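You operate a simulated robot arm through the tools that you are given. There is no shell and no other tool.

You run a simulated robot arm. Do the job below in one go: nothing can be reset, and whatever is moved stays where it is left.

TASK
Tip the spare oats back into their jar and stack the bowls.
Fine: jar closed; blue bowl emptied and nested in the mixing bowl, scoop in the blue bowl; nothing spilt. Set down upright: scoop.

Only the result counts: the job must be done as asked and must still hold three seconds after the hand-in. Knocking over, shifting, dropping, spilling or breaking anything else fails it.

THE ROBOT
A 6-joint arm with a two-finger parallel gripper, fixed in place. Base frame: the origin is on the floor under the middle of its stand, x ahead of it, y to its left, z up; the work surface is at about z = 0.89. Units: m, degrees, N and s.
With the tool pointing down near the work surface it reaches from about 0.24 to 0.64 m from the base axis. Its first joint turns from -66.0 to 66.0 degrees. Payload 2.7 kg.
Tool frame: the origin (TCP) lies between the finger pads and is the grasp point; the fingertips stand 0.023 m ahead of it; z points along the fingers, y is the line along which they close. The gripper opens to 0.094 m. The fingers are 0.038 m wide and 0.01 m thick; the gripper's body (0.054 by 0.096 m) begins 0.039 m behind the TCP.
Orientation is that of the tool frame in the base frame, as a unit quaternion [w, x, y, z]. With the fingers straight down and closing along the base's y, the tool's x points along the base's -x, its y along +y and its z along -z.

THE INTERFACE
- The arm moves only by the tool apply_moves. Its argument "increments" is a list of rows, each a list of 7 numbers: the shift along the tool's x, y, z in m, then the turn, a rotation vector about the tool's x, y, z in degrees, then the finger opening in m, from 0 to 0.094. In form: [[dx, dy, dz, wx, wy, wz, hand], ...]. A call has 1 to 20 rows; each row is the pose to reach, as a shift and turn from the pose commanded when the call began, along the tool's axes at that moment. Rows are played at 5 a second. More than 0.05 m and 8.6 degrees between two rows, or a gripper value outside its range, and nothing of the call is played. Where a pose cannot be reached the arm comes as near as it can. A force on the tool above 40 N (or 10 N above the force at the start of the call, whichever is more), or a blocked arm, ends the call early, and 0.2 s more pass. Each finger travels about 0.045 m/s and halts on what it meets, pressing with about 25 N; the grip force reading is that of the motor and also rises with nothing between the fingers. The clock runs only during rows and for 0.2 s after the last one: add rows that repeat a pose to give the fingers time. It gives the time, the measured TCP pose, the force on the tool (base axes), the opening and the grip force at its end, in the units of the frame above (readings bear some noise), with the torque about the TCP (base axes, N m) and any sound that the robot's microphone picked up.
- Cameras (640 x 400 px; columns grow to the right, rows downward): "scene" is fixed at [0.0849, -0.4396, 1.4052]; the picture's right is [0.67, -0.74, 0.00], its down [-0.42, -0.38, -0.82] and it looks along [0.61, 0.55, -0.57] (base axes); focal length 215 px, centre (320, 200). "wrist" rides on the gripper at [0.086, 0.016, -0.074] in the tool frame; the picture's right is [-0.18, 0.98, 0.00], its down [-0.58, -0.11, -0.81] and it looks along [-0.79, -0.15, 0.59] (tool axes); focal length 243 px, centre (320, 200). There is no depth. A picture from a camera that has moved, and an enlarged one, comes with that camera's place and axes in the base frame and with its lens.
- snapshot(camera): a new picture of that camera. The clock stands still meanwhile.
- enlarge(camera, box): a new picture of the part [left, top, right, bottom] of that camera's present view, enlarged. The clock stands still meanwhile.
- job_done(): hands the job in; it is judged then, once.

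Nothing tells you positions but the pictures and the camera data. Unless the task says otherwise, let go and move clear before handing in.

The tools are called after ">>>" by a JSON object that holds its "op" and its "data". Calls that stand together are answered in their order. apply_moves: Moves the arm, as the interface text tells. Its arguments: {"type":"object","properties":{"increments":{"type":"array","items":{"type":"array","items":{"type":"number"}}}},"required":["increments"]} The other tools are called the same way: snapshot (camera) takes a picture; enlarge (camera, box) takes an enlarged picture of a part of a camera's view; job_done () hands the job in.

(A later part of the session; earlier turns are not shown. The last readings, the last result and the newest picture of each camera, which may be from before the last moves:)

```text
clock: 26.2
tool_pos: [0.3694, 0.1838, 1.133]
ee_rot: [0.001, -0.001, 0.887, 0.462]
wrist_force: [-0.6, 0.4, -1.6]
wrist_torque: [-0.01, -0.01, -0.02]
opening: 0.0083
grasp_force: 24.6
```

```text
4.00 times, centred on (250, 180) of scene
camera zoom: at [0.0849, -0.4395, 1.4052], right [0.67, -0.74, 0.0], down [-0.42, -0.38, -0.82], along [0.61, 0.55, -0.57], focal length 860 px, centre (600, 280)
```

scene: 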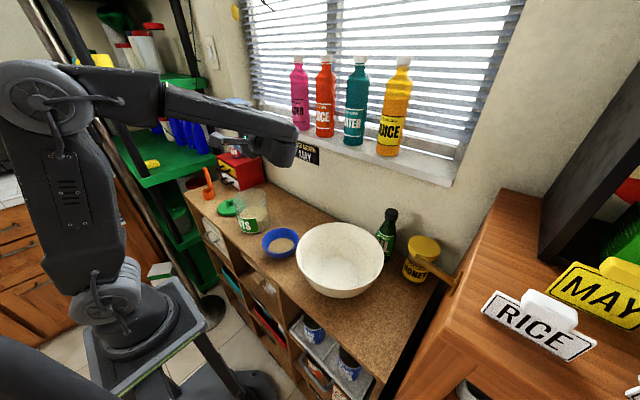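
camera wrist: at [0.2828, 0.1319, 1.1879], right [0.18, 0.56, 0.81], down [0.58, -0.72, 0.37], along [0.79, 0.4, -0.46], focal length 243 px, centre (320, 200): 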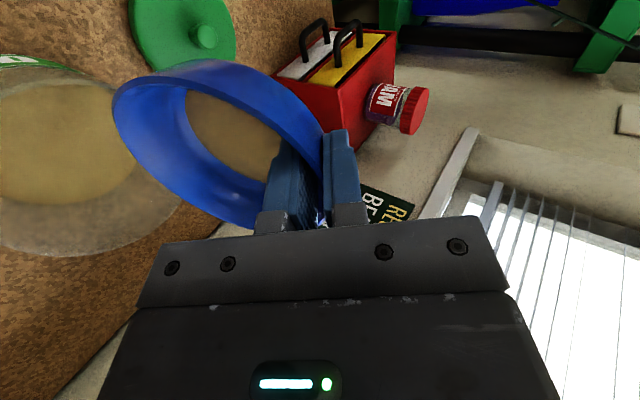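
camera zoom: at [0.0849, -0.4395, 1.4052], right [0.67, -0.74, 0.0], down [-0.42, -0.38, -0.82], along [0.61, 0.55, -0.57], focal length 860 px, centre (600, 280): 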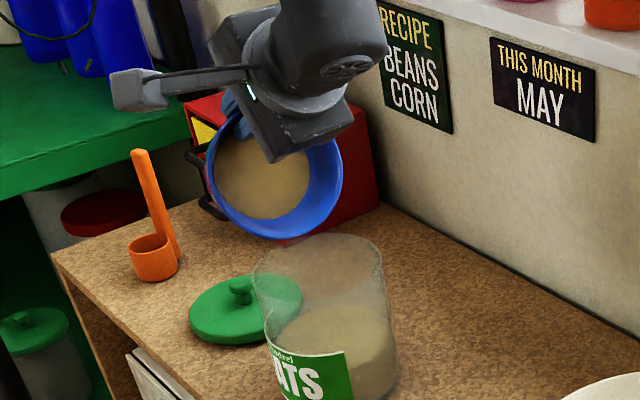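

Still nothing has left the bowl at 72 degrees, so it will probably go later in the tilt. I nudge the lip slightly toward the mouth's centre and go on to 92 degrees.

>>> {"op": "apply_moves", "data": {"increments": [[0, -0.0037, -0.0074, -4, 0, 0, 0.0], [0, -0.0071, -0.0152, -8, 0, 0, 0.0], [0, -0.011, -0.0227, -12, 0, 0, 0.0], [0, -0.0153, -0.0301, -16, 0, 0, 0.0], [0, -0.0202, -0.0371, -20, 0, 0, 0.0]]}}

>>> {"op": "snapshot", "data": {"camera": "wrist"}}

>>> {"op": "enlarge", "data": {"camera": "scene", "box": [190, 130, 310, 230]}}

```text
clock: 27.4
tool_pos: [0.3702, 0.1411, 1.1339]
ee_rot: [0.001, 0.0, 0.793, 0.609]
wrist_force: [0.2, 0.6, -1.6]
wrist_torque: [0.01, -0.04, 0.01]
opening: 0.0081
grasp_force: 25.2
```

```text
taken
camera wrist: at [0.2822, 0.0736, 1.1691], right [0.18, 0.25, 0.95], down [0.58, -0.81, 0.1], along [0.79, 0.53, -0.29], focal length 243 px, centre (320, 200)
```

wrist: 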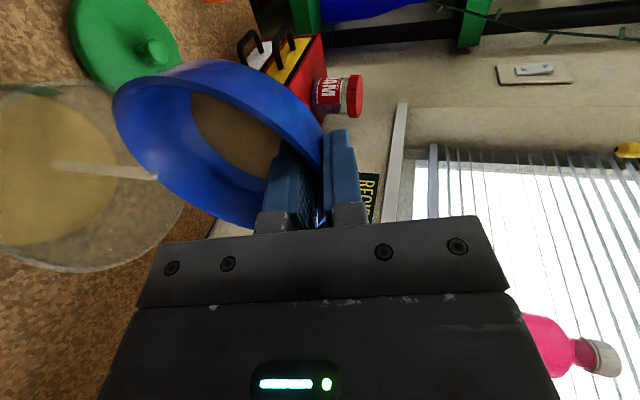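

```text
4.00 times, centred on (250, 180) of scene
camera zoom: at [0.0849, -0.4395, 1.4052], right [0.67, -0.74, 0.0], down [-0.42, -0.38, -0.82], along [0.61, 0.55, -0.57], focal length 860 px, centre (600, 280)
```

zoom: 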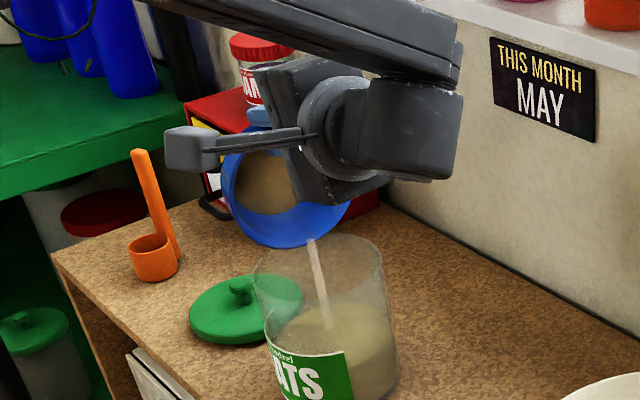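

A stream is now running from the lip into the middle of the jar. I hold still and let it pour.

>>> {"op": "apply_moves", "data": {"increments": [[0, 0, 0, 0, 0, 0, 0.0], [0, 0, 0, 0, 0, 0, 0.0], [0, 0, 0, 0, 0, 0, 0.0], [0, 0, 0, 0, 0, 0, 0.0], [0, 0, 0, 0, 0, 0, 0.0], [0, 0, 0, 0, 0, 0, 0.0], [0, 0, 0, 0, 0, 0, 0.0], [0, 0, 0, 0, 0, 0, 0.0], [0, 0, 0, 0, 0, 0, 0.0], [0, 0, 0, 0, 0, 0, 0.0]]}}

>>> {"op": "snapshot", "data": {"camera": "wrist"}}

>>> {"op": "enlarge", "data": {"camera": "scene", "box": [190, 130, 310, 230]}}

```text
clock: 29.6
tool_pos: [0.3695, 0.1429, 1.1339]
ee_rot: [-0.001, -0.001, 0.794, 0.608]
wrist_force: [0.0, 0.1, -2.3]
wrist_torque: [-0.05, -0.01, -0.01]
opening: 0.0078
grasp_force: 25.8
```

```text
taken
camera wrist: at [0.2822, 0.0739, 1.1691], right [0.18, 0.26, 0.95], down [0.58, -0.81, 0.1], along [0.79, 0.53, -0.3], focal length 243 px, centre (320, 200)
```

wrist: 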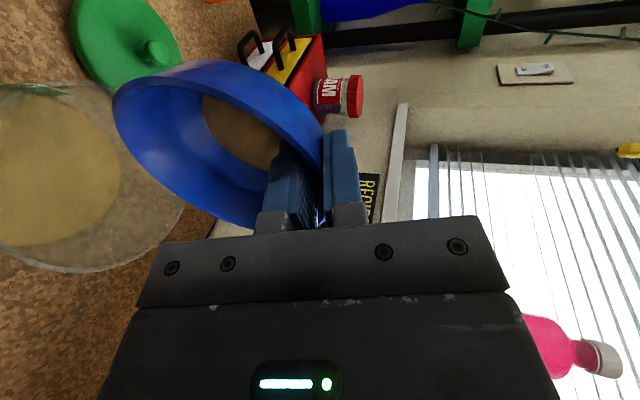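

```text
4.00 times, centred on (250, 180) of scene
camera zoom: at [0.0849, -0.4395, 1.4052], right [0.67, -0.74, 0.0], down [-0.42, -0.38, -0.82], along [0.61, 0.55, -0.57], focal length 860 px, centre (600, 280)
```

zoom: 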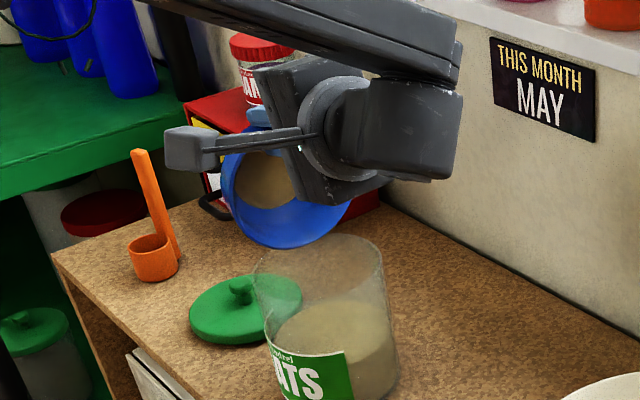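

The flow stopped at this tilt with some oats still in the bowl. I continue tilting in steps about the lip, with pauses.

>>> {"op": "apply_moves", "data": {"increments": [[0, -0.0011, -0.0035, -2, 0, 0, 0.0], [0, -0.0022, -0.0071, -4, 0, 0, 0.0], [0, -0.0022, -0.0071, -4, 0, 0, 0.0], [0, -0.0036, -0.0106, -6, 0, 0, 0.0], [0, -0.0051, -0.0141, -8, 0, 0, 0.0], [0, -0.0051, -0.0141, -8, 0, 0, 0.0], [0, -0.0067, -0.0174, -10, 0, 0, 0.0], [0, -0.0084, -0.0208, -12, 0, 0, 0.0], [0, -0.0084, -0.0208, -12, 0, 0, 0.0], [0, -0.0102, -0.0241, -14, 0, 0, 0.0], [0, -0.0121, -0.0274, -16, 0, 0, 0.0], [0, -0.0121, -0.0274, -16, 0, 0, 0.0], [0, -0.0121, -0.0274, -16, 0, 0, 0.0]]}}

>>> {"op": "snapshot", "data": {"camera": "wrist"}}

>>> {"op": "enlarge", "data": {"camera": "scene", "box": [190, 130, 310, 230]}}

```text
clock: 32.4
tool_pos: [0.371, 0.1115, 1.1299]
ee_rot: [0.0, 0.001, 0.702, 0.713]
wrist_force: [0.7, -0.1, -1.8]
wrist_torque: [-0.08, 0.0, 0.0]
opening: 0.0079
grasp_force: 25.3
```

```text
taken
camera wrist: at [0.2831, 0.0378, 1.1451], right [0.18, -0.02, 0.98], down [0.58, -0.8, -0.12], along [0.79, 0.59, -0.14], focal length 243 px, centre (320, 200)
```

wrist: 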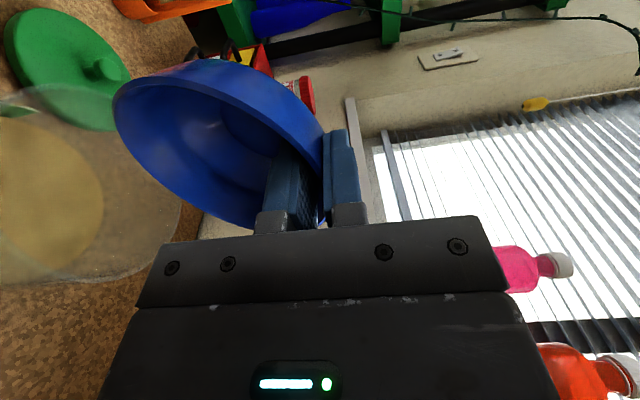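

```text
4.00 times, centred on (250, 180) of scene
camera zoom: at [0.0849, -0.4395, 1.4052], right [0.67, -0.74, 0.0], down [-0.42, -0.38, -0.82], along [0.61, 0.55, -0.57], focal length 860 px, centre (600, 280)
```

zoom: 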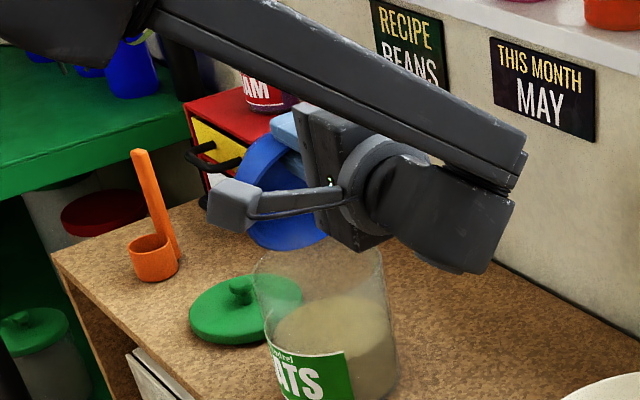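

The bowl's inside now looks bare. I zoom in to confirm and look for spills.

>>> {"op": "enlarge", "data": {"camera": "wrist", "box": [90, 50, 346, 240]}}

>>> {"op": "enlarge", "data": {"camera": "wrist", "box": [0, 60, 256, 300]}}

>>> {"op": "enlarge", "data": {"camera": "scene", "box": [230, 180, 310, 240]}}

```text
2.11 times, centred on (218, 145) of wrist
camera zoom: at [0.2831, 0.0378, 1.1451], right [0.18, -0.02, 0.98], down [0.58, -0.8, -0.12], along [0.79, 0.59, -0.14], focal length 511 px, centre (535, 316)
```

zoom: 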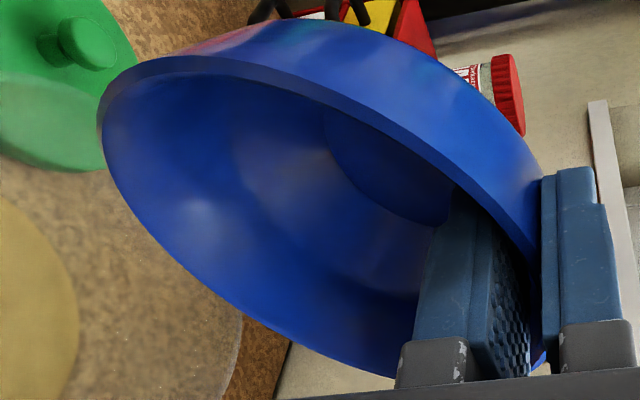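

```text
1.67 times, centred on (128, 180) of wrist
camera zoom: at [0.2831, 0.0378, 1.1451], right [0.18, -0.02, 0.98], down [0.58, -0.8, -0.12], along [0.79, 0.59, -0.14], focal length 404 px, centre (640, 233)
```

zoom: 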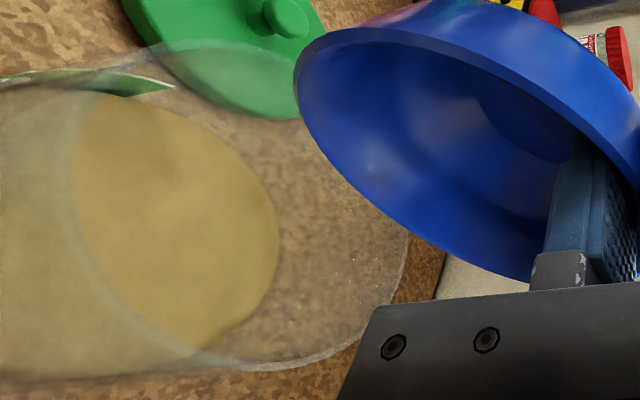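

```text
6.67 times, centred on (270, 210) of scene
camera zoom: at [0.0849, -0.4395, 1.4052], right [0.67, -0.74, 0.0], down [-0.42, -0.38, -0.82], along [0.61, 0.55, -0.57], focal length 1434 px, centre (653, 133)
```

zoom: 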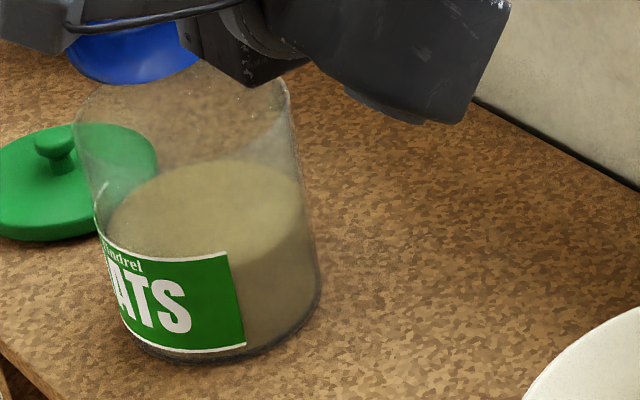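

The bowl looks empty and the jar level has risen, with no spill visible. I tilt a little further to be sure nothing is left.

>>> {"op": "apply_moves", "data": {"increments": [[0, -0.0012, -0.0036, -2, 0, 0, 0.0], [0, -0.0023, -0.0071, -4, 0, 0, 0.0], [0, -0.0037, -0.0106, -6, 0, 0, 0.0], [0, -0.0052, -0.0141, -8, 0, 0, 0.0], [0, -0.0068, -0.0175, -10, 0, 0, 0.0], [0, -0.0084, -0.0208, -12, 0, 0, 0.0], [0, -0.0084, -0.0208, -12, 0, 0, 0.0], [0, -0.0084, -0.0208, -12, 0, 0, 0.0], [0, -0.0084, -0.0208, -12, 0, 0, 0.0]]}}

>>> {"op": "snapshot", "data": {"camera": "wrist"}}

>>> {"op": "snapshot", "data": {"camera": "scene"}}

```text
clock: 34.4
tool_pos: [0.3721, 0.0915, 1.1229]
ee_rot: [0.0, -0.001, 0.622, 0.783]
wrist_force: [0.8, -0.4, -1.4]
wrist_torque: [-0.09, -0.01, 0.01]
opening: 0.0076
grasp_force: 25.3
```

```text
taken
camera wrist: at [0.2832, 0.0148, 1.1219], right [0.18, -0.22, 0.96], down [0.58, -0.76, -0.29], along [0.79, 0.61, -0.01], focal length 243 px, centre (320, 200)
```

wrist: 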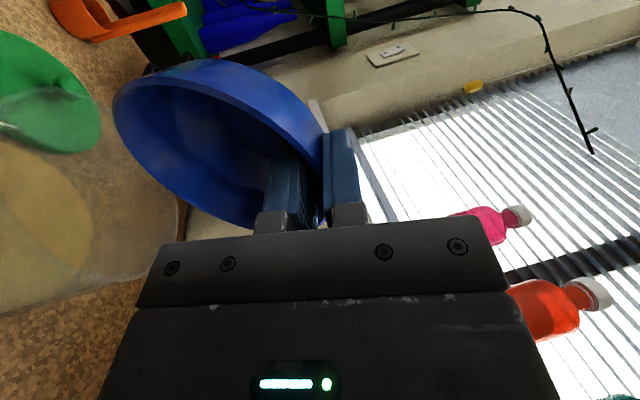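

```text
taken
```

scene: 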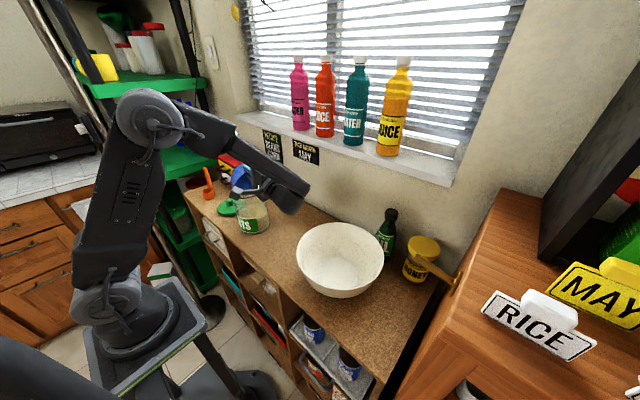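

The bowl is empty and nothing has been spilt. I lift it clear and turn it back level.

>>> {"op": "apply_moves", "data": {"increments": [[0, 0.0244, 0.0056, 0, 0, 0, 0.0], [0, 0.0487, 0.0113, 0, 0, 0, 0.0], [0, 0.0485, 0.0153, 8, 0, 0, 0.0], [0, 0.0482, 0.0194, 16, 0, 0, 0.0], [0, 0.048, 0.0234, 24, 0, 0, 0.0], [0, 0.0477, 0.0275, 32, 0, 0, 0.0], [0, 0.0475, 0.0315, 40, 0, 0, 0.0], [0, 0.0472, 0.0356, 48, 0, 0, 0.0], [0, 0.047, 0.0396, 56, 0, 0, 0.0], [0, 0.0467, 0.0437, 64, 0, 0, 0.0], [0, 0.0465, 0.0477, 72, 0, 0, 0.0], [0, 0.0462, 0.0518, 80, 0, 0, 0.0], [0, 0.046, 0.0558, 88, 0, 0, 0.0], [0, 0.0457, 0.0599, 96, 0, 0, 0.0], [0, 0.0455, 0.0639, 104, 0, 0, 0.0], [0, 0.0452, 0.068, 112, 0, 0, 0.0], [0, 0.045, 0.072, 120, 0, 0, 0.0], [0, 0.045, 0.072, 120, 0, 0, 0.0]]}}

>>> {"op": "snapshot", "data": {"camera": "wrist"}}

>>> {"op": "snapshot", "data": {"camera": "scene"}}

```text
clock: 38.2
tool_pos: [0.3715, 0.1515, 1.1829]
ee_rot: [0.002, 0.0, 0.989, -0.15]
wrist_force: [-0.1, -0.1, -1.9]
wrist_torque: [0.09, -0.01, 0.02]
opening: 0.008
grasp_force: 25.0
```

```text
taken
camera wrist: at [0.284, 0.1891, 1.2498], right [0.18, 0.94, -0.29], down [0.58, 0.13, 0.8], along [0.79, -0.32, -0.52], focal length 243 px, centre (320, 200)
```

wrist: 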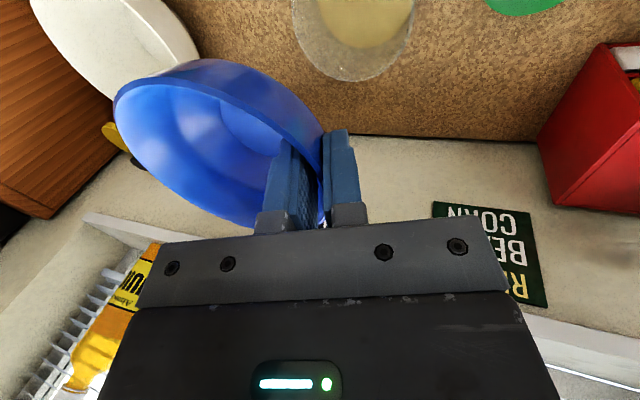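

```text
taken
```

scene: 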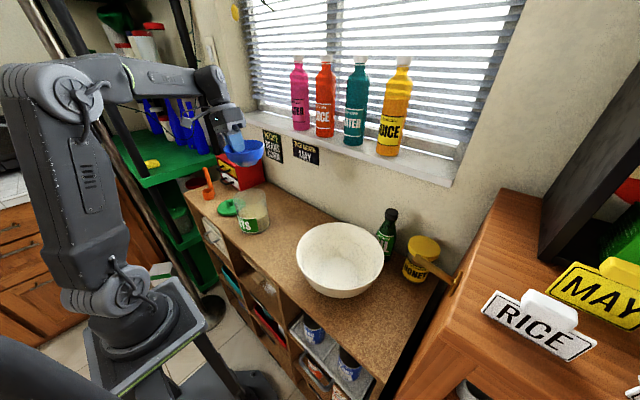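

The empty bowl is level again in the hand. I move toward the mixing bowl and measure it from a closer view.

>>> {"op": "apply_moves", "data": {"increments": [[0.0067, -0.0309, 0.0129, 0, 0, 0, 0.0], [0.0133, -0.0618, 0.0258, 0, 0, 0, 0.0], [0.02, -0.0927, 0.0388, 0, 0, 0, 0.0], [0.0267, -0.1236, 0.0517, 0, 0, 0, 0.0], [0.0333, -0.1545, 0.0646, 0, 0, 0, 0.0], [0.04, -0.1854, 0.0775, 0, 0, 0, 0.0], [0.04, -0.1854, 0.0775, 0, 0, 0, 0.0]]}}

>>> {"op": "snapshot", "data": {"camera": "wrist"}}

>>> {"op": "enlarge", "data": {"camera": "scene", "box": [240, 150, 400, 310]}}

>>> {"op": "enlarge", "data": {"camera": "scene", "box": [220, 140, 300, 200]}}

```text
clock: 39.8
tool_pos: [0.3318, -0.0497, 1.166]
ee_rot: [0.0, -0.002, 0.989, -0.148]
wrist_force: [-0.1, -0.3, -1.4]
wrist_torque: [0.06, -0.01, 0.0]
opening: 0.0081
grasp_force: 25.0
```

```text
taken
camera wrist: at [0.2438, -0.0121, 1.2325], right [0.18, 0.94, -0.29], down [0.58, 0.13, 0.8], along [0.79, -0.31, -0.52], focal length 243 px, centre (320, 200)
```

wrist: 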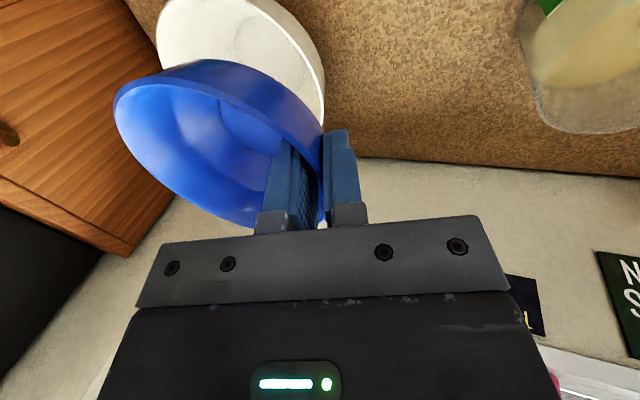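

```text
2.50 times, centred on (320, 230) of scene
camera zoom: at [0.0849, -0.4396, 1.4052], right [0.67, -0.74, 0.0], down [-0.42, -0.38, -0.82], along [0.61, 0.55, -0.57], focal length 538 px, centre (320, 125)
```

zoom: 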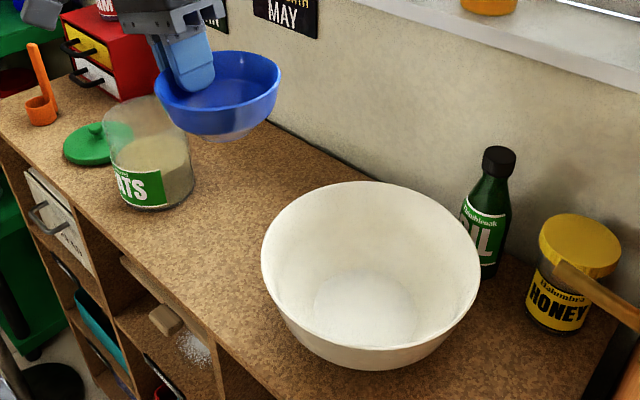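

```text
6.67 times, centred on (260, 170) of scene
camera zoom: at [0.0849, -0.4396, 1.4052], right [0.67, -0.74, 0.0], down [-0.42, -0.38, -0.82], along [0.61, 0.55, -0.57], focal length 1434 px, centre (720, 400)
```

zoom: 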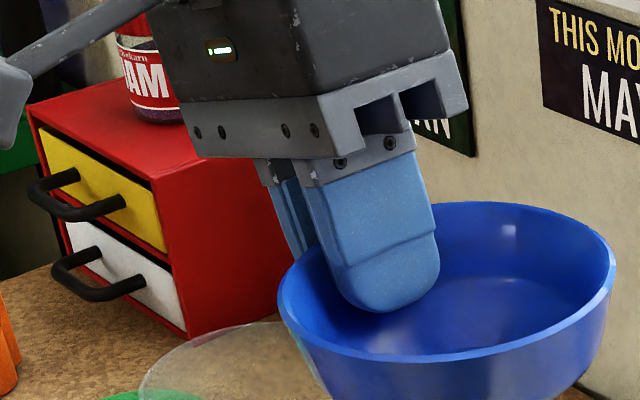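

The mixing bowl is centred near (0.397, -0.226) with its rim at z≈0.985. To keep the hand clear of its wall, I'll tip the blue bowl about 5 degrees and set its far edge down first. I go above it now.

>>> {"op": "apply_moves", "data": {"increments": [[-0.011, -0.0185, 0.0206, -0.8, 0, 0, 0.0], [-0.022, -0.0371, 0.0413, -1.7, 0, 0, 0.0], [-0.033, -0.0556, 0.0619, -2.5, 0, 0, 0.0], [-0.044, -0.0741, 0.0825, -3.3, 0, 0, 0.0], [-0.055, -0.0927, 0.1032, -4.2, 0, 0, 0.0], [-0.066, -0.1112, 0.1238, -5, 0, 0, 0.0], [-0.066, -0.1112, 0.1238, -5, 0, 0, 0.0]]}}

>>> {"op": "snapshot", "data": {"camera": "wrist"}}

>>> {"op": "enlarge", "data": {"camera": "scene", "box": [270, 150, 430, 310]}}

```text
clock: 41.4
tool_pos: [0.3982, -0.193, 1.0767]
ee_rot: [0.0, 0.0, 0.995, -0.104]
wrist_force: [-0.6, 0.3, -0.9]
wrist_torque: [0.06, 0.02, -0.01]
opening: 0.0081
grasp_force: 24.6
```

```text
taken
camera wrist: at [0.3105, -0.1611, 1.1465], right [0.18, 0.96, -0.2], down [0.58, 0.06, 0.81], along [0.79, -0.27, -0.55], focal length 243 px, centre (320, 200)
```

wrist: 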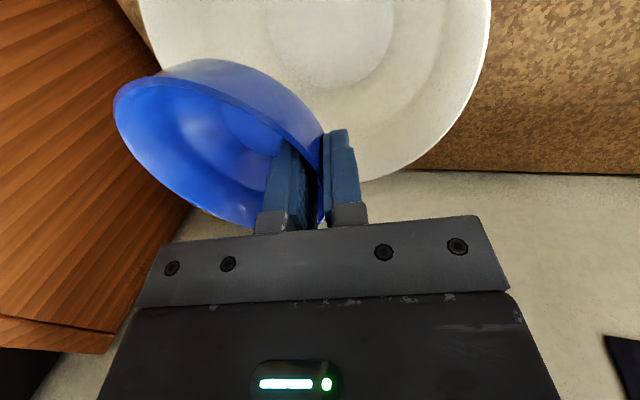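

```text
2.50 times, centred on (350, 230) of scene
camera zoom: at [0.0849, -0.4396, 1.4052], right [0.67, -0.74, 0.0], down [-0.42, -0.38, -0.82], along [0.61, 0.55, -0.57], focal length 538 px, centre (245, 125)
```

zoom: 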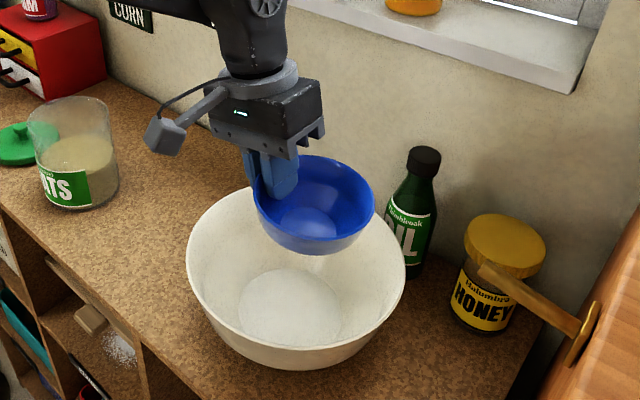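

The floor disc of the mixing bowl checks out at about (0.396, -0.225). The blue bowl hangs centred in x and slightly to the -y side as intended, so I lower it inside and stop about 2 cm above the floor.

>>> {"op": "apply_moves", "data": {"increments": [[0, 0.0053, 0.0218, 0, 0, 0, 0.0], [0, 0.0107, 0.0435, 0, 0, 0, 0.0], [0, 0.016, 0.0653, 0, 0, 0, 0.0], [0, 0.0214, 0.087, 0, 0, 0, 0.0], [0, 0.0267, 0.1088, 0, 0, 0, 0.0], [0, 0.0267, 0.1088, 0, 0, 0, 0.0]]}}

>>> {"op": "snapshot", "data": {"camera": "wrist"}}

>>> {"op": "enlarge", "data": {"camera": "scene", "box": [290, 190, 390, 300]}}

```text
clock: 42.8
tool_pos: [0.3968, -0.1892, 0.966]
ee_rot: [0.001, 0.0, 0.995, -0.105]
wrist_force: [-0.9, 0.3, -1.2]
wrist_torque: [0.07, 0.04, -0.01]
opening: 0.0077
grasp_force: 24.9
```

```text
taken
camera wrist: at [0.3092, -0.157, 1.0353], right [0.18, 0.96, -0.2], down [0.58, 0.06, 0.81], along [0.79, -0.27, -0.55], focal length 243 px, centre (320, 200)
```

wrist: 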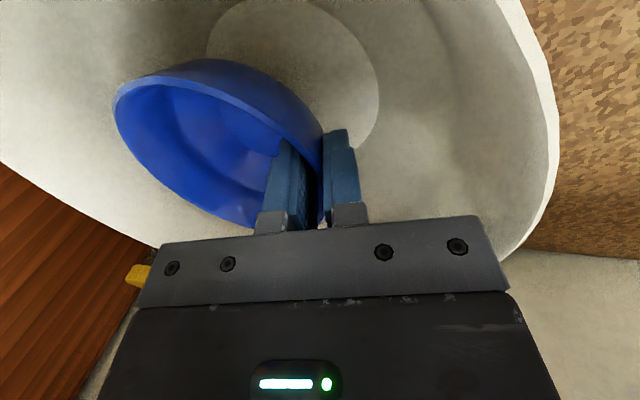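

```text
3.64 times, centred on (340, 245) of scene
camera zoom: at [0.0849, -0.4396, 1.4052], right [0.67, -0.74, 0.0], down [-0.42, -0.38, -0.82], along [0.61, 0.55, -0.57], focal length 782 px, centre (247, 36)
```

zoom: 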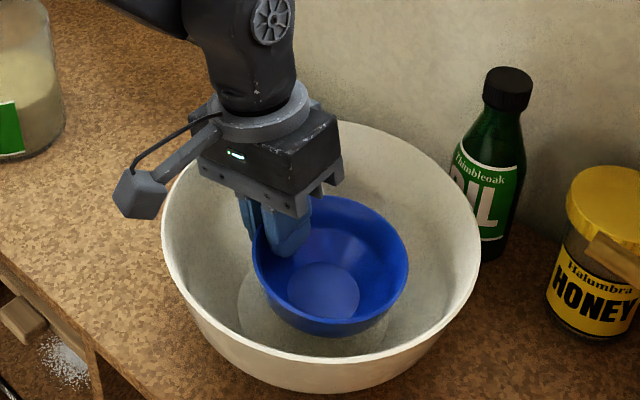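

There is clearance all round: hand bar to the wall, camera to the rim, and lip to the wall. I go down in small steps and watch the force.

>>> {"op": "apply_moves", "data": {"increments": [[0, 0.001, 0.0049, 0, 0, 0, 0.0], [0, 0.0021, 0.0098, 0, 0, 0, 0.0], [0, 0.0021, 0.0098, 0, 0, 0, 0.0]]}}

>>> {"op": "enlarge", "data": {"camera": "wrist", "box": [100, 0, 612, 320]}}

>>> {"op": "enlarge", "data": {"camera": "scene", "box": [300, 200, 380, 280]}}

```text
clock: 43.6
tool_pos: [0.3965, -0.1878, 0.9551]
ee_rot: [0.001, 0.0, 0.995, -0.104]
wrist_force: [-1.0, -0.4, -2.0]
wrist_torque: [0.06, 0.0, 0.05]
opening: 0.0078
grasp_force: 25.3
```

```text
1.25 times, centred on (356, 160) of wrist
camera zoom: at [0.3087, -0.1567, 1.025], right [0.18, 0.96, -0.21], down [0.58, 0.06, 0.81], along [0.79, -0.27, -0.55], focal length 303 px, centre (275, 250)
```

zoom: 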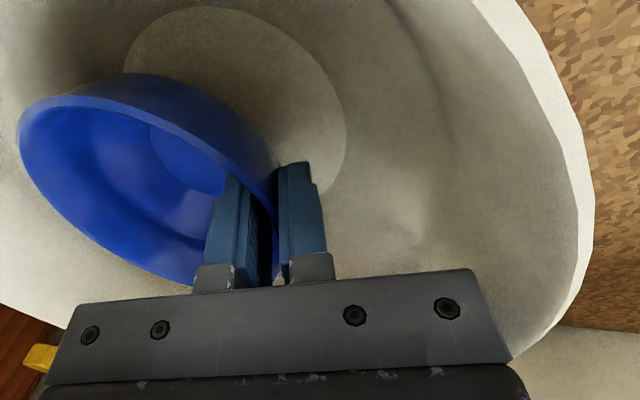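

```text
5.00 times, centred on (340, 240) of scene
camera zoom: at [0.0849, -0.4396, 1.4052], right [0.67, -0.74, 0.0], down [-0.42, -0.38, -0.82], along [0.61, 0.55, -0.57], focal length 1075 px, centre (220, 0)
```

zoom: 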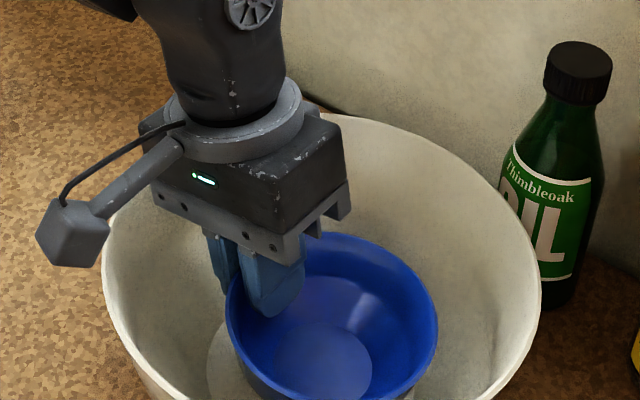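

>>> {"op": "apply_moves", "data": {"increments": [[0, 0.0004, 0.002, 0, 0, 0, 0.0], [0, 0.0008, 0.0039, 0, 0, 0, 0.0], [0, 0.0008, 0.0039, 0, 0, 0, 0.0]]}}

>>> {"op": "apply_moves", "data": {"increments": [[0, 0.0002, 0.001, 0, 0, 0, 0.0], [0, 0.0004, 0.002, 0, 0, 0, 0.0], [0, 0.0004, 0.002, 0, 0, 0, 0.0]]}}

>>> {"op": "enlarge", "data": {"camera": "scene", "box": [300, 210, 390, 300]}}

```text
clock: 44.4
tool_pos: [0.3974, -0.1893, 0.9529]
ee_rot: [0.0, 0.0, 0.994, -0.106]
wrist_force: [-0.5, 0.2, -1.1]
wrist_torque: [0.04, 0.0, 0.02]
opening: 0.0076
grasp_force: 25.1
```

```text
clock: 45.2
tool_pos: [0.398, -0.189, 0.9496]
ee_rot: [0.0, 0.0, 0.995, -0.104]
wrist_force: [-0.1, -0.1, -1.6]
wrist_torque: [0.05, 0.0, -0.01]
opening: 0.008
grasp_force: 25.4
```

```text
4.44 times, centred on (345, 255) of scene
camera zoom: at [0.0849, -0.4396, 1.4052], right [0.67, -0.74, 0.0], down [-0.42, -0.38, -0.82], along [0.61, 0.55, -0.57], focal length 956 px, centre (209, -44)
```

zoom: 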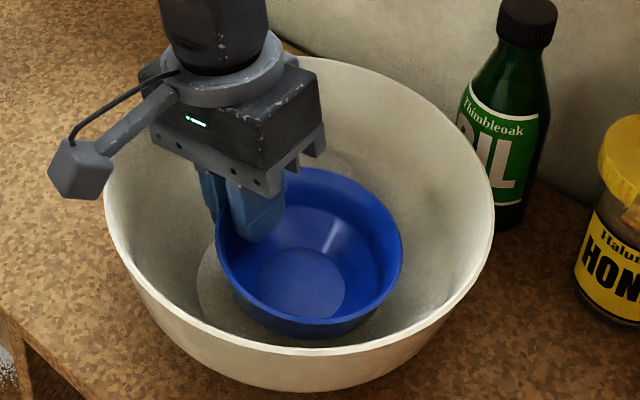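

No contact yet at TCP z≈0.9495. I continue in 1.5 mm steps.

>>> {"op": "apply_moves", "data": {"increments": [[0, 0.0003, 0.0015, 0, 0, 0, 0.0], [0, 0.0003, 0.0015, 0, 0, 0, 0.0]]}}

>>> {"op": "apply_moves", "data": {"increments": [[0, 0.0003, 0.0015, 0, 0, 0, 0.0], [0, 0.0003, 0.0015, 0, 0, 0, 0.0]]}}

>>> {"op": "apply_moves", "data": {"increments": [[0, 0.0003, 0.0015, 0, 0, 0, 0.0], [0, 0.0003, 0.0015, 0, 0, 0, 0.0]]}}

```text
clock: 45.8
tool_pos: [0.3982, -0.1879, 0.9496]
ee_rot: [0.0, 0.0, 0.995, -0.104]
wrist_force: [0.2, -0.2, -2.0]
wrist_torque: [0.05, 0.05, 0.0]
opening: 0.008
grasp_force: 25.0
```

```text
clock: 46.4
tool_pos: [0.3968, -0.1867, 0.9473]
ee_rot: [0.0, 0.0, 0.994, -0.105]
wrist_force: [0.5, -0.3, -1.4]
wrist_torque: [0.05, -0.02, -0.02]
opening: 0.0076
grasp_force: 24.9
```

```text
clock: 47.0
tool_pos: [0.3973, -0.1874, 0.946]
ee_rot: [0.001, 0.0, 0.994, -0.105]
wrist_force: [-0.1, 0.4, 1.3]
wrist_torque: [-0.17, -0.01, 0.01]
opening: 0.0075
grasp_force: 24.9
```

The far edge has touched down (the force turned up and the torque changed sign). I now open the fingers gradually so that the near side settles the last few millimetres.

>>> {"op": "apply_moves", "data": {"increments": [[0, 0, 0, 0, 0, 0, 0.008], [0, 0, 0, 0, 0, 0, 0.01], [0, 0, 0, 0, 0, 0, 0.012], [0, 0, 0, 0, 0, 0, 0.015], [0, 0, 0, 0, 0, 0, 0.02], [0, 0, 0, 0, 0, 0, 0.026], [0, 0, 0, 0, 0, 0, 0.026], [0, 0, 0, 0, 0, 0, 0.026]]}}

>>> {"op": "enlarge", "data": {"camera": "wrist", "box": [100, 0, 612, 320]}}

>>> {"op": "enlarge", "data": {"camera": "scene", "box": [300, 210, 390, 300]}}

```text
clock: 48.8
tool_pos: [0.3968, -0.1883, 0.9459]
ee_rot: [0.0, 0.001, 0.994, -0.105]
wrist_force: [-0.8, 0.1, 0.7]
wrist_torque: [0.0, 0.0, 0.0]
opening: 0.0261
grasp_force: 0.0
```

```text
1.25 times, centred on (356, 160) of wrist
camera zoom: at [0.3091, -0.1565, 1.0145], right [0.18, 0.96, -0.2], down [0.58, 0.06, 0.81], along [0.79, -0.27, -0.55], focal length 303 px, centre (275, 250)
```

zoom: 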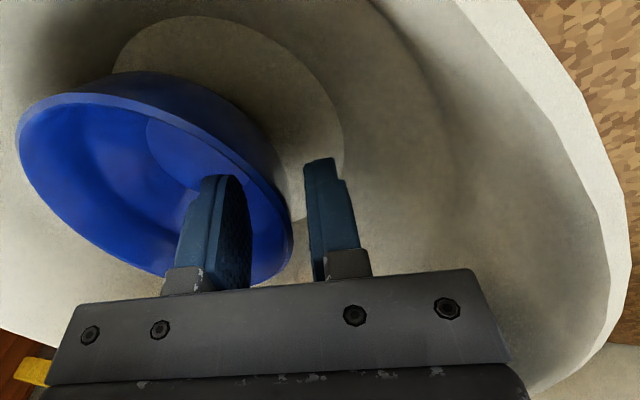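

```text
4.44 times, centred on (345, 255) of scene
camera zoom: at [0.0849, -0.4396, 1.4052], right [0.67, -0.74, 0.0], down [-0.42, -0.38, -0.82], along [0.61, 0.55, -0.57], focal length 956 px, centre (209, -44)
```

zoom: 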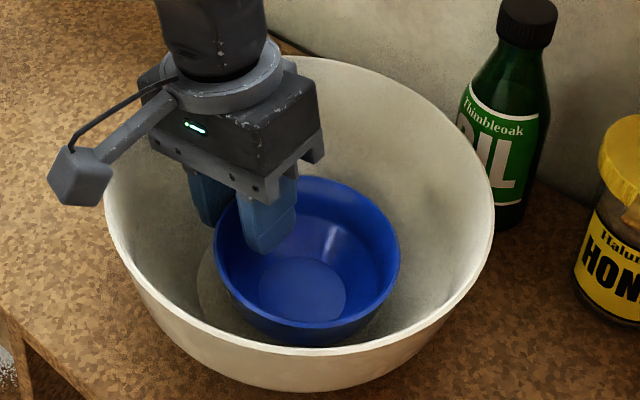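

The blue bowl sits freely and flat in the mixing bowl. I retract along the finger axis and check it.

>>> {"op": "apply_moves", "data": {"increments": [[0, 0, -0.01, 0, 0, 0, 0.026], [0, 0, -0.025, 0, 0, 0, 0.026], [0, 0, -0.05, 0, 0, 0, 0.026], [0, 0, -0.085, 0, 0, 0, 0.03], [0, 0, -0.12, 0, 0, 0, 0.04], [0, 0, -0.15, 0, 0, 0, 0.05], [0, 0, -0.15, 0, 0, 0, 0.05]]}}

>>> {"op": "snapshot", "data": {"camera": "wrist"}}

>>> {"op": "enlarge", "data": {"camera": "scene", "box": [290, 200, 400, 310]}}

```text
clock: 50.4
tool_pos: [0.3968, -0.1557, 1.0964]
ee_rot: [0.0, -0.001, 0.994, -0.105]
wrist_force: [0.3, -0.2, 0.1]
wrist_torque: [-0.01, 0.02, -0.02]
opening: 0.0499
grasp_force: 0.1
```

```text
taken
camera wrist: at [0.3086, -0.1238, 1.1648], right [0.18, 0.96, -0.2], down [0.58, 0.06, 0.81], along [0.79, -0.27, -0.55], focal length 243 px, centre (320, 200)
```

wrist: 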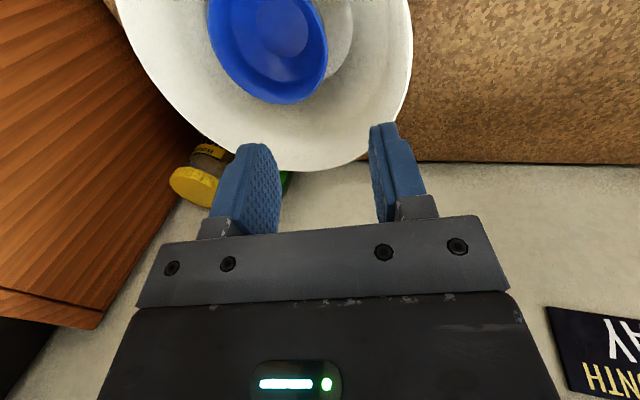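

```text
3.64 times, centred on (345, 255) of scene
camera zoom: at [0.0849, -0.4395, 1.4052], right [0.67, -0.74, 0.0], down [-0.42, -0.38, -0.82], along [0.61, 0.55, -0.57], focal length 782 px, centre (229, 0)
```

zoom: 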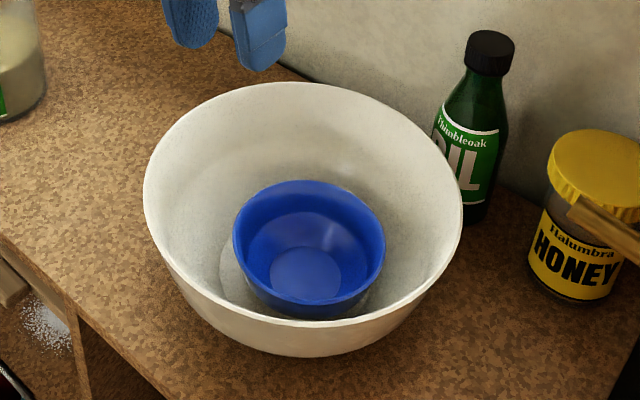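

The blue bowl is nested flat and the mixing bowl has not moved. Next comes the lid, so I move over toward it, clear of the jar, with the tool vertical again.

>>> {"op": "apply_moves", "data": {"increments": [[0.0064, 0.0359, -0.0079, -1, 0, 0, 0.05], [0.0128, 0.0717, -0.0159, -2, 0, 0, 0.05], [0.0192, 0.1076, -0.0238, -3, 0, 0, 0.05], [0.0256, 0.1434, -0.0317, -4, 0, 0, 0.05], [0.032, 0.1793, -0.0396, -5, 0, 0, 0.05], [0.0384, 0.2152, -0.0476, -6, 0, 0, 0.05], [0.0448, 0.251, -0.0555, -7, 0, 0, 0.05], [0.0512, 0.2869, -0.0634, -8, 0, 0, 0.05], [0.0576, 0.3227, -0.0713, -9, 0, 0, 0.05], [0.064, 0.3586, -0.0793, -10, 0, 0, 0.05], [0.0704, 0.3944, -0.0872, -11, 0, 0, 0.05], [0.0768, 0.4303, -0.0951, -12, 0, 0, 0.05], [0.0768, 0.4303, -0.0951, -12, 0, 0, 0.05]]}}

>>> {"op": "snapshot", "data": {"camera": "wrist"}}

>>> {"op": "enlarge", "data": {"camera": "wrist", "box": [240, 0, 496, 160]}}

>>> {"op": "enlarge", "data": {"camera": "scene", "box": [200, 180, 280, 240]}}

```text
clock: 53.2
tool_pos: [0.3238, 0.2838, 1.0955]
ee_rot: [0.0, 0.0, 1.0, 0.0]
wrist_force: [0.4, -0.2, -0.2]
wrist_torque: [0.0, -0.03, -0.01]
opening: 0.0502
grasp_force: 0.1
```

```text
taken
camera wrist: at [0.2365, 0.3009, 1.1686], right [0.18, 0.98, 0.0], down [0.58, -0.11, 0.81], along [0.79, -0.15, -0.59], focal length 243 px, centre (320, 200)
```

wrist: 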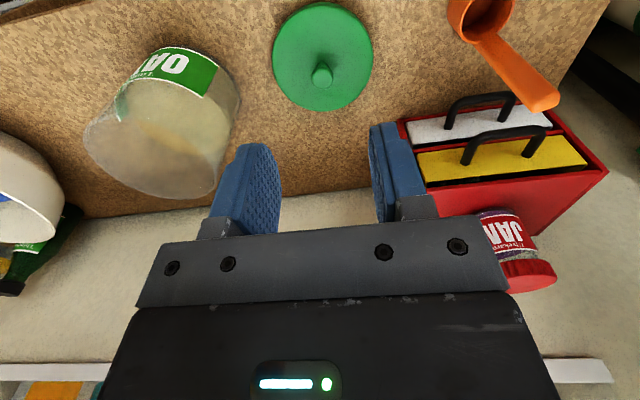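

```text
2.50 times, centred on (368, 80) of wrist
camera zoom: at [0.2365, 0.3009, 1.1686], right [0.18, 0.98, 0.0], down [0.58, -0.11, 0.81], along [0.79, -0.15, -0.59], focal length 606 px, centre (200, 500)
```

zoom: 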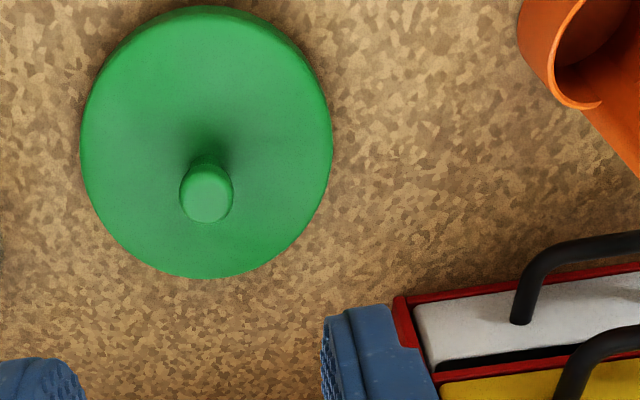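

```text
6.67 times, centred on (240, 210) of scene
camera zoom: at [0.0849, -0.4395, 1.4052], right [0.67, -0.74, 0.0], down [-0.42, -0.38, -0.82], along [0.61, 0.55, -0.57], focal length 1434 px, centre (853, 133)
```

zoom: 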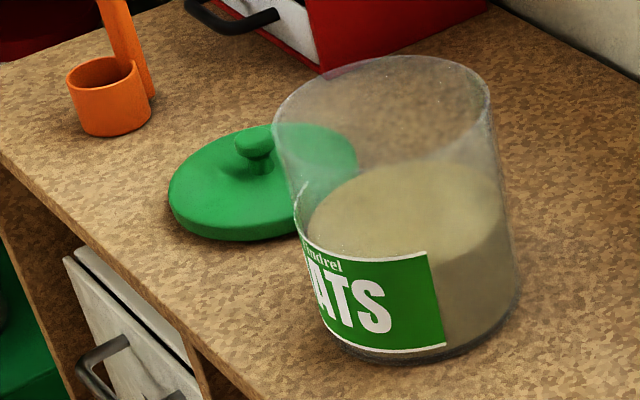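

The lid is centred at about (0.357, 0.2815) and the knob top is near (0.3585, 0.281, 0.925). I come down over the knob.

>>> {"op": "apply_moves", "data": {"increments": [[-0.0118, -0.0011, 0.025, 0, 0, 0, 0.05], [-0.0235, -0.0021, 0.055, 0, 0, 0, 0.05], [-0.0353, -0.0032, 0.085, 0, 0, 0, 0.05], [-0.0353, -0.0032, 0.115, 0, 0, 0, 0.05], [-0.0353, -0.0032, 0.135, 0, 0, 0, 0.05], [-0.0353, -0.0032, 0.135, 0, 0, 0, 0.05]]}}

>>> {"op": "snapshot", "data": {"camera": "wrist"}}

>>> {"op": "enlarge", "data": {"camera": "scene", "box": [200, 170, 280, 230]}}

```text
clock: 54.6
tool_pos: [0.3577, 0.2793, 0.9593]
ee_rot: [0.0, 0.001, 1.0, -0.001]
wrist_force: [-0.2, -0.1, 0.3]
wrist_torque: [-0.02, 0.0, -0.01]
opening: 0.05
grasp_force: 0.1
```

```text
taken
camera wrist: at [0.2704, 0.2957, 1.0346], right [0.18, 0.98, 0.0], down [0.58, -0.11, 0.81], along [0.79, -0.15, -0.59], focal length 243 px, centre (320, 200)
```

wrist: 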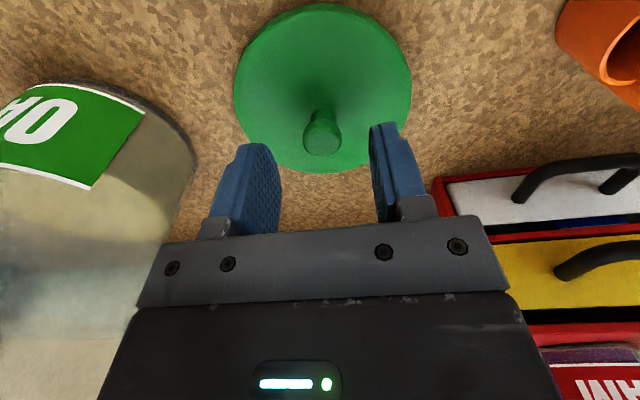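

```text
6.67 times, centred on (240, 200) of scene
camera zoom: at [0.0849, -0.4396, 1.4052], right [0.67, -0.74, 0.0], down [-0.42, -0.38, -0.82], along [0.61, 0.55, -0.57], focal length 1434 px, centre (853, 200)
```

zoom: 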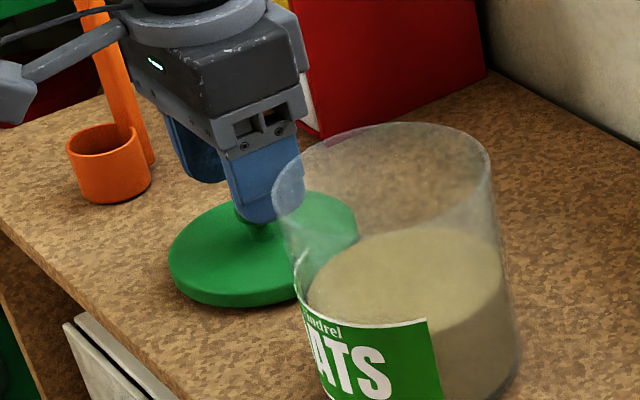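

The knob is between the fingers to within about 2 mm. I go down to grip depth and close on it.

>>> {"op": "apply_moves", "data": {"increments": [[-0.0015, 0.0008, 0.012, 0, 0, 0, 0.05], [-0.0015, 0.0008, 0.022, 0, 0, 0, 0.05], [-0.0015, 0.0008, 0.0255, 0, 0, 0, 0.05], [-0.0015, 0.0008, 0.0255, 0, 0, 0, 0.05]]}}

>>> {"op": "enlarge", "data": {"camera": "wrist", "box": [200, 0, 456, 240]}}

>>> {"op": "enlarge", "data": {"camera": "scene", "box": [210, 180, 274, 220]}}

```text
clock: 55.6
tool_pos: [0.3587, 0.2809, 0.9335]
ee_rot: [0.0, 0.0, 1.0, 0.0]
wrist_force: [0.4, -0.9, 0.5]
wrist_torque: [-0.02, 0.0, 0.0]
opening: 0.0499
grasp_force: 0.0
```

```text
1.67 times, centred on (328, 120) of wrist
camera zoom: at [0.2702, 0.2984, 1.0084], right [0.18, 0.98, 0.0], down [0.58, -0.11, 0.81], along [0.79, -0.15, -0.59], focal length 404 px, centre (307, 333)
```

zoom: 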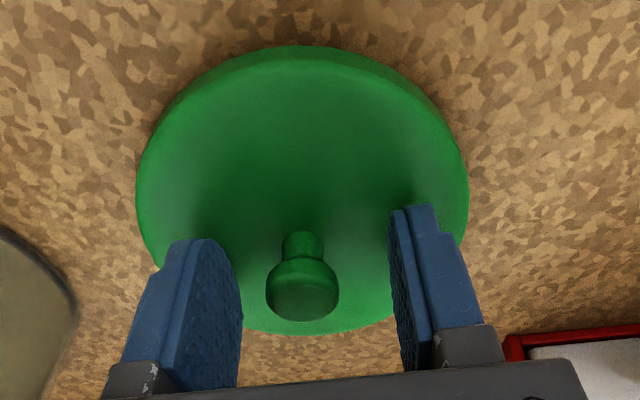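

```text
10.00 times, centred on (242, 200) of scene
camera zoom: at [0.0849, -0.4396, 1.4052], right [0.67, -0.74, 0.0], down [-0.42, -0.38, -0.82], along [0.61, 0.55, -0.57], focal length 2150 px, centre (1100, 200)
```

zoom: 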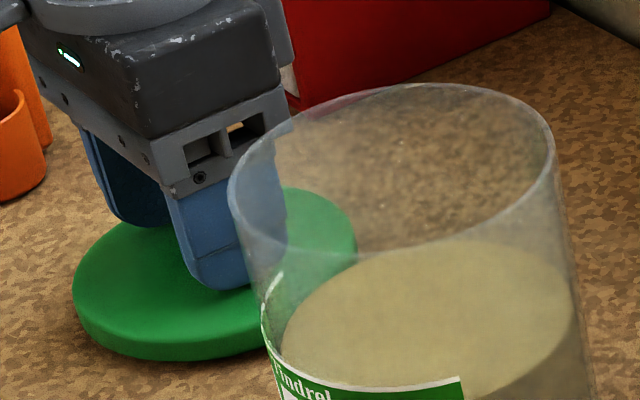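

>>> {"op": "apply_moves", "data": {"increments": [[0, 0, 0, 0, 0, 0, 0.036], [0, 0, 0, 0, 0, 0, 0.026], [0, 0, 0, 0, 0, 0, 0.02], [0, 0, 0, 0, 0, 0, 0.01], [0, 0, 0, 0, 0, 0, 0.005], [0, 0, 0, 0, 0, 0, 0.0], [0, 0, 0, 0, 0, 0, 0.0]]}}

>>> {"op": "enlarge", "data": {"camera": "wrist", "box": [200, 0, 456, 240]}}

```text
clock: 57.2
tool_pos: [0.3584, 0.28, 0.933]
ee_rot: [-0.001, 0.0, 1.0, -0.001]
wrist_force: [-0.1, 0.3, 0.0]
wrist_torque: [-0.01, -0.02, -0.01]
opening: 0.0196
grasp_force: 25.5
```

```text
1.67 times, centred on (328, 120) of wrist
camera zoom: at [0.2702, 0.2983, 1.0085], right [0.18, 0.98, 0.0], down [0.58, -0.11, 0.81], along [0.79, -0.15, -0.59], focal length 404 px, centre (307, 333)
```

zoom: 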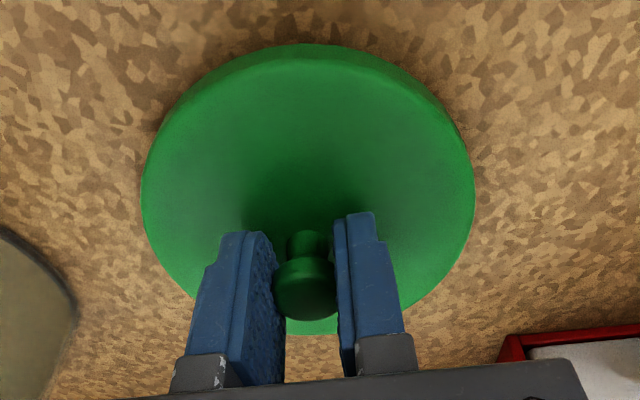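

The knob is held firmly. I lift the lid straight up to well above the jar rim.

>>> {"op": "apply_moves", "data": {"increments": [[0, 0, -0.01, 0, 0, 0, 0.0], [0, 0, -0.03, 0, 0, 0, 0.0], [0, 0, -0.06, 0, 0, 0, 0.0], [0, 0, -0.09, 0, 0, 0, 0.0], [0, 0, -0.12, 0, 0, 0, 0.0], [0, 0, -0.15, 0, 0, 0, 0.0], [0, 0, -0.167, 0, 0, 0, 0.0], [0, 0, -0.167, 0, 0, 0, 0.0]]}}

>>> {"op": "snapshot", "data": {"camera": "wrist"}}

>>> {"op": "enlarge", "data": {"camera": "scene", "box": [200, 140, 296, 240]}}

```text
clock: 59.0
tool_pos: [0.3583, 0.2837, 1.1018]
ee_rot: [0.0, 0.0, 1.0, 0.0]
wrist_force: [0.1, 0.0, -0.3]
wrist_torque: [0.0, 0.01, 0.01]
opening: 0.0197
grasp_force: 25.1
```

```text
taken
camera wrist: at [0.2702, 0.2994, 1.1755], right [0.18, 0.98, 0.0], down [0.58, -0.11, 0.81], along [0.79, -0.15, -0.59], focal length 243 px, centre (320, 200)
```

wrist: 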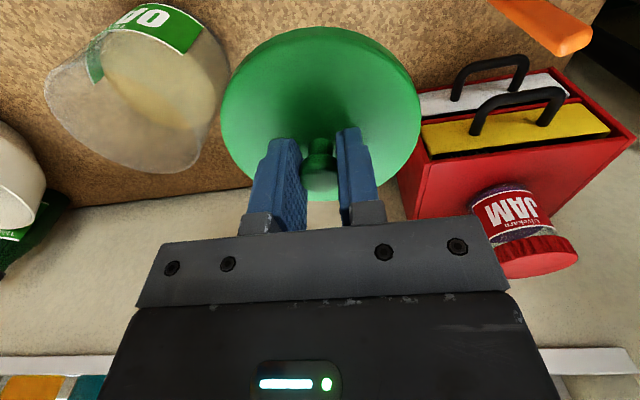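

```text
4.00 times, centred on (248, 190) of scene
camera zoom: at [0.0849, -0.4396, 1.4052], right [0.67, -0.74, 0.0], down [-0.42, -0.38, -0.82], along [0.61, 0.55, -0.57], focal length 860 px, centre (608, 240)
```

zoom: 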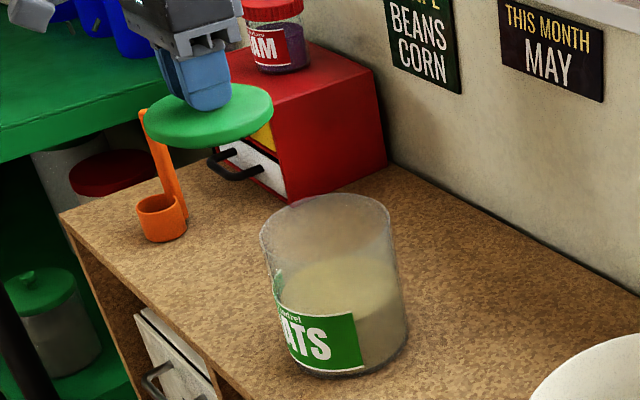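

The lid hangs level. I use this view to refine the jar's position once more.

>>> {"op": "enlarge", "data": {"camera": "wrist", "box": [20, 0, 276, 190]}}

>>> {"op": "enlarge", "data": {"camera": "scene", "box": [256, 180, 312, 240]}}

```text
2.11 times, centred on (148, 95) of wrist
camera zoom: at [0.2702, 0.2994, 1.1755], right [0.18, 0.98, 0.0], down [0.58, -0.11, 0.81], along [0.79, -0.15, -0.59], focal length 511 px, centre (682, 421)
```

zoom: 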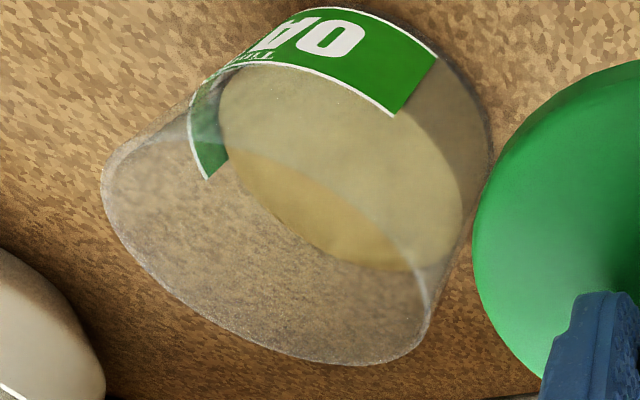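

```text
6.67 times, centred on (284, 210) of scene
camera zoom: at [0.0849, -0.4396, 1.4052], right [0.67, -0.74, 0.0], down [-0.42, -0.38, -0.82], along [0.61, 0.55, -0.57], focal length 1434 px, centre (560, 133)
```

zoom: 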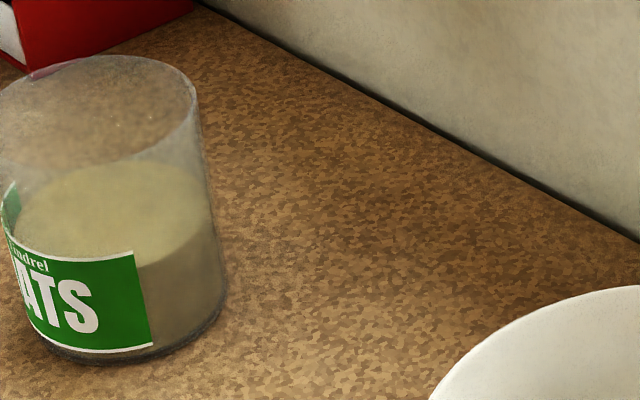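

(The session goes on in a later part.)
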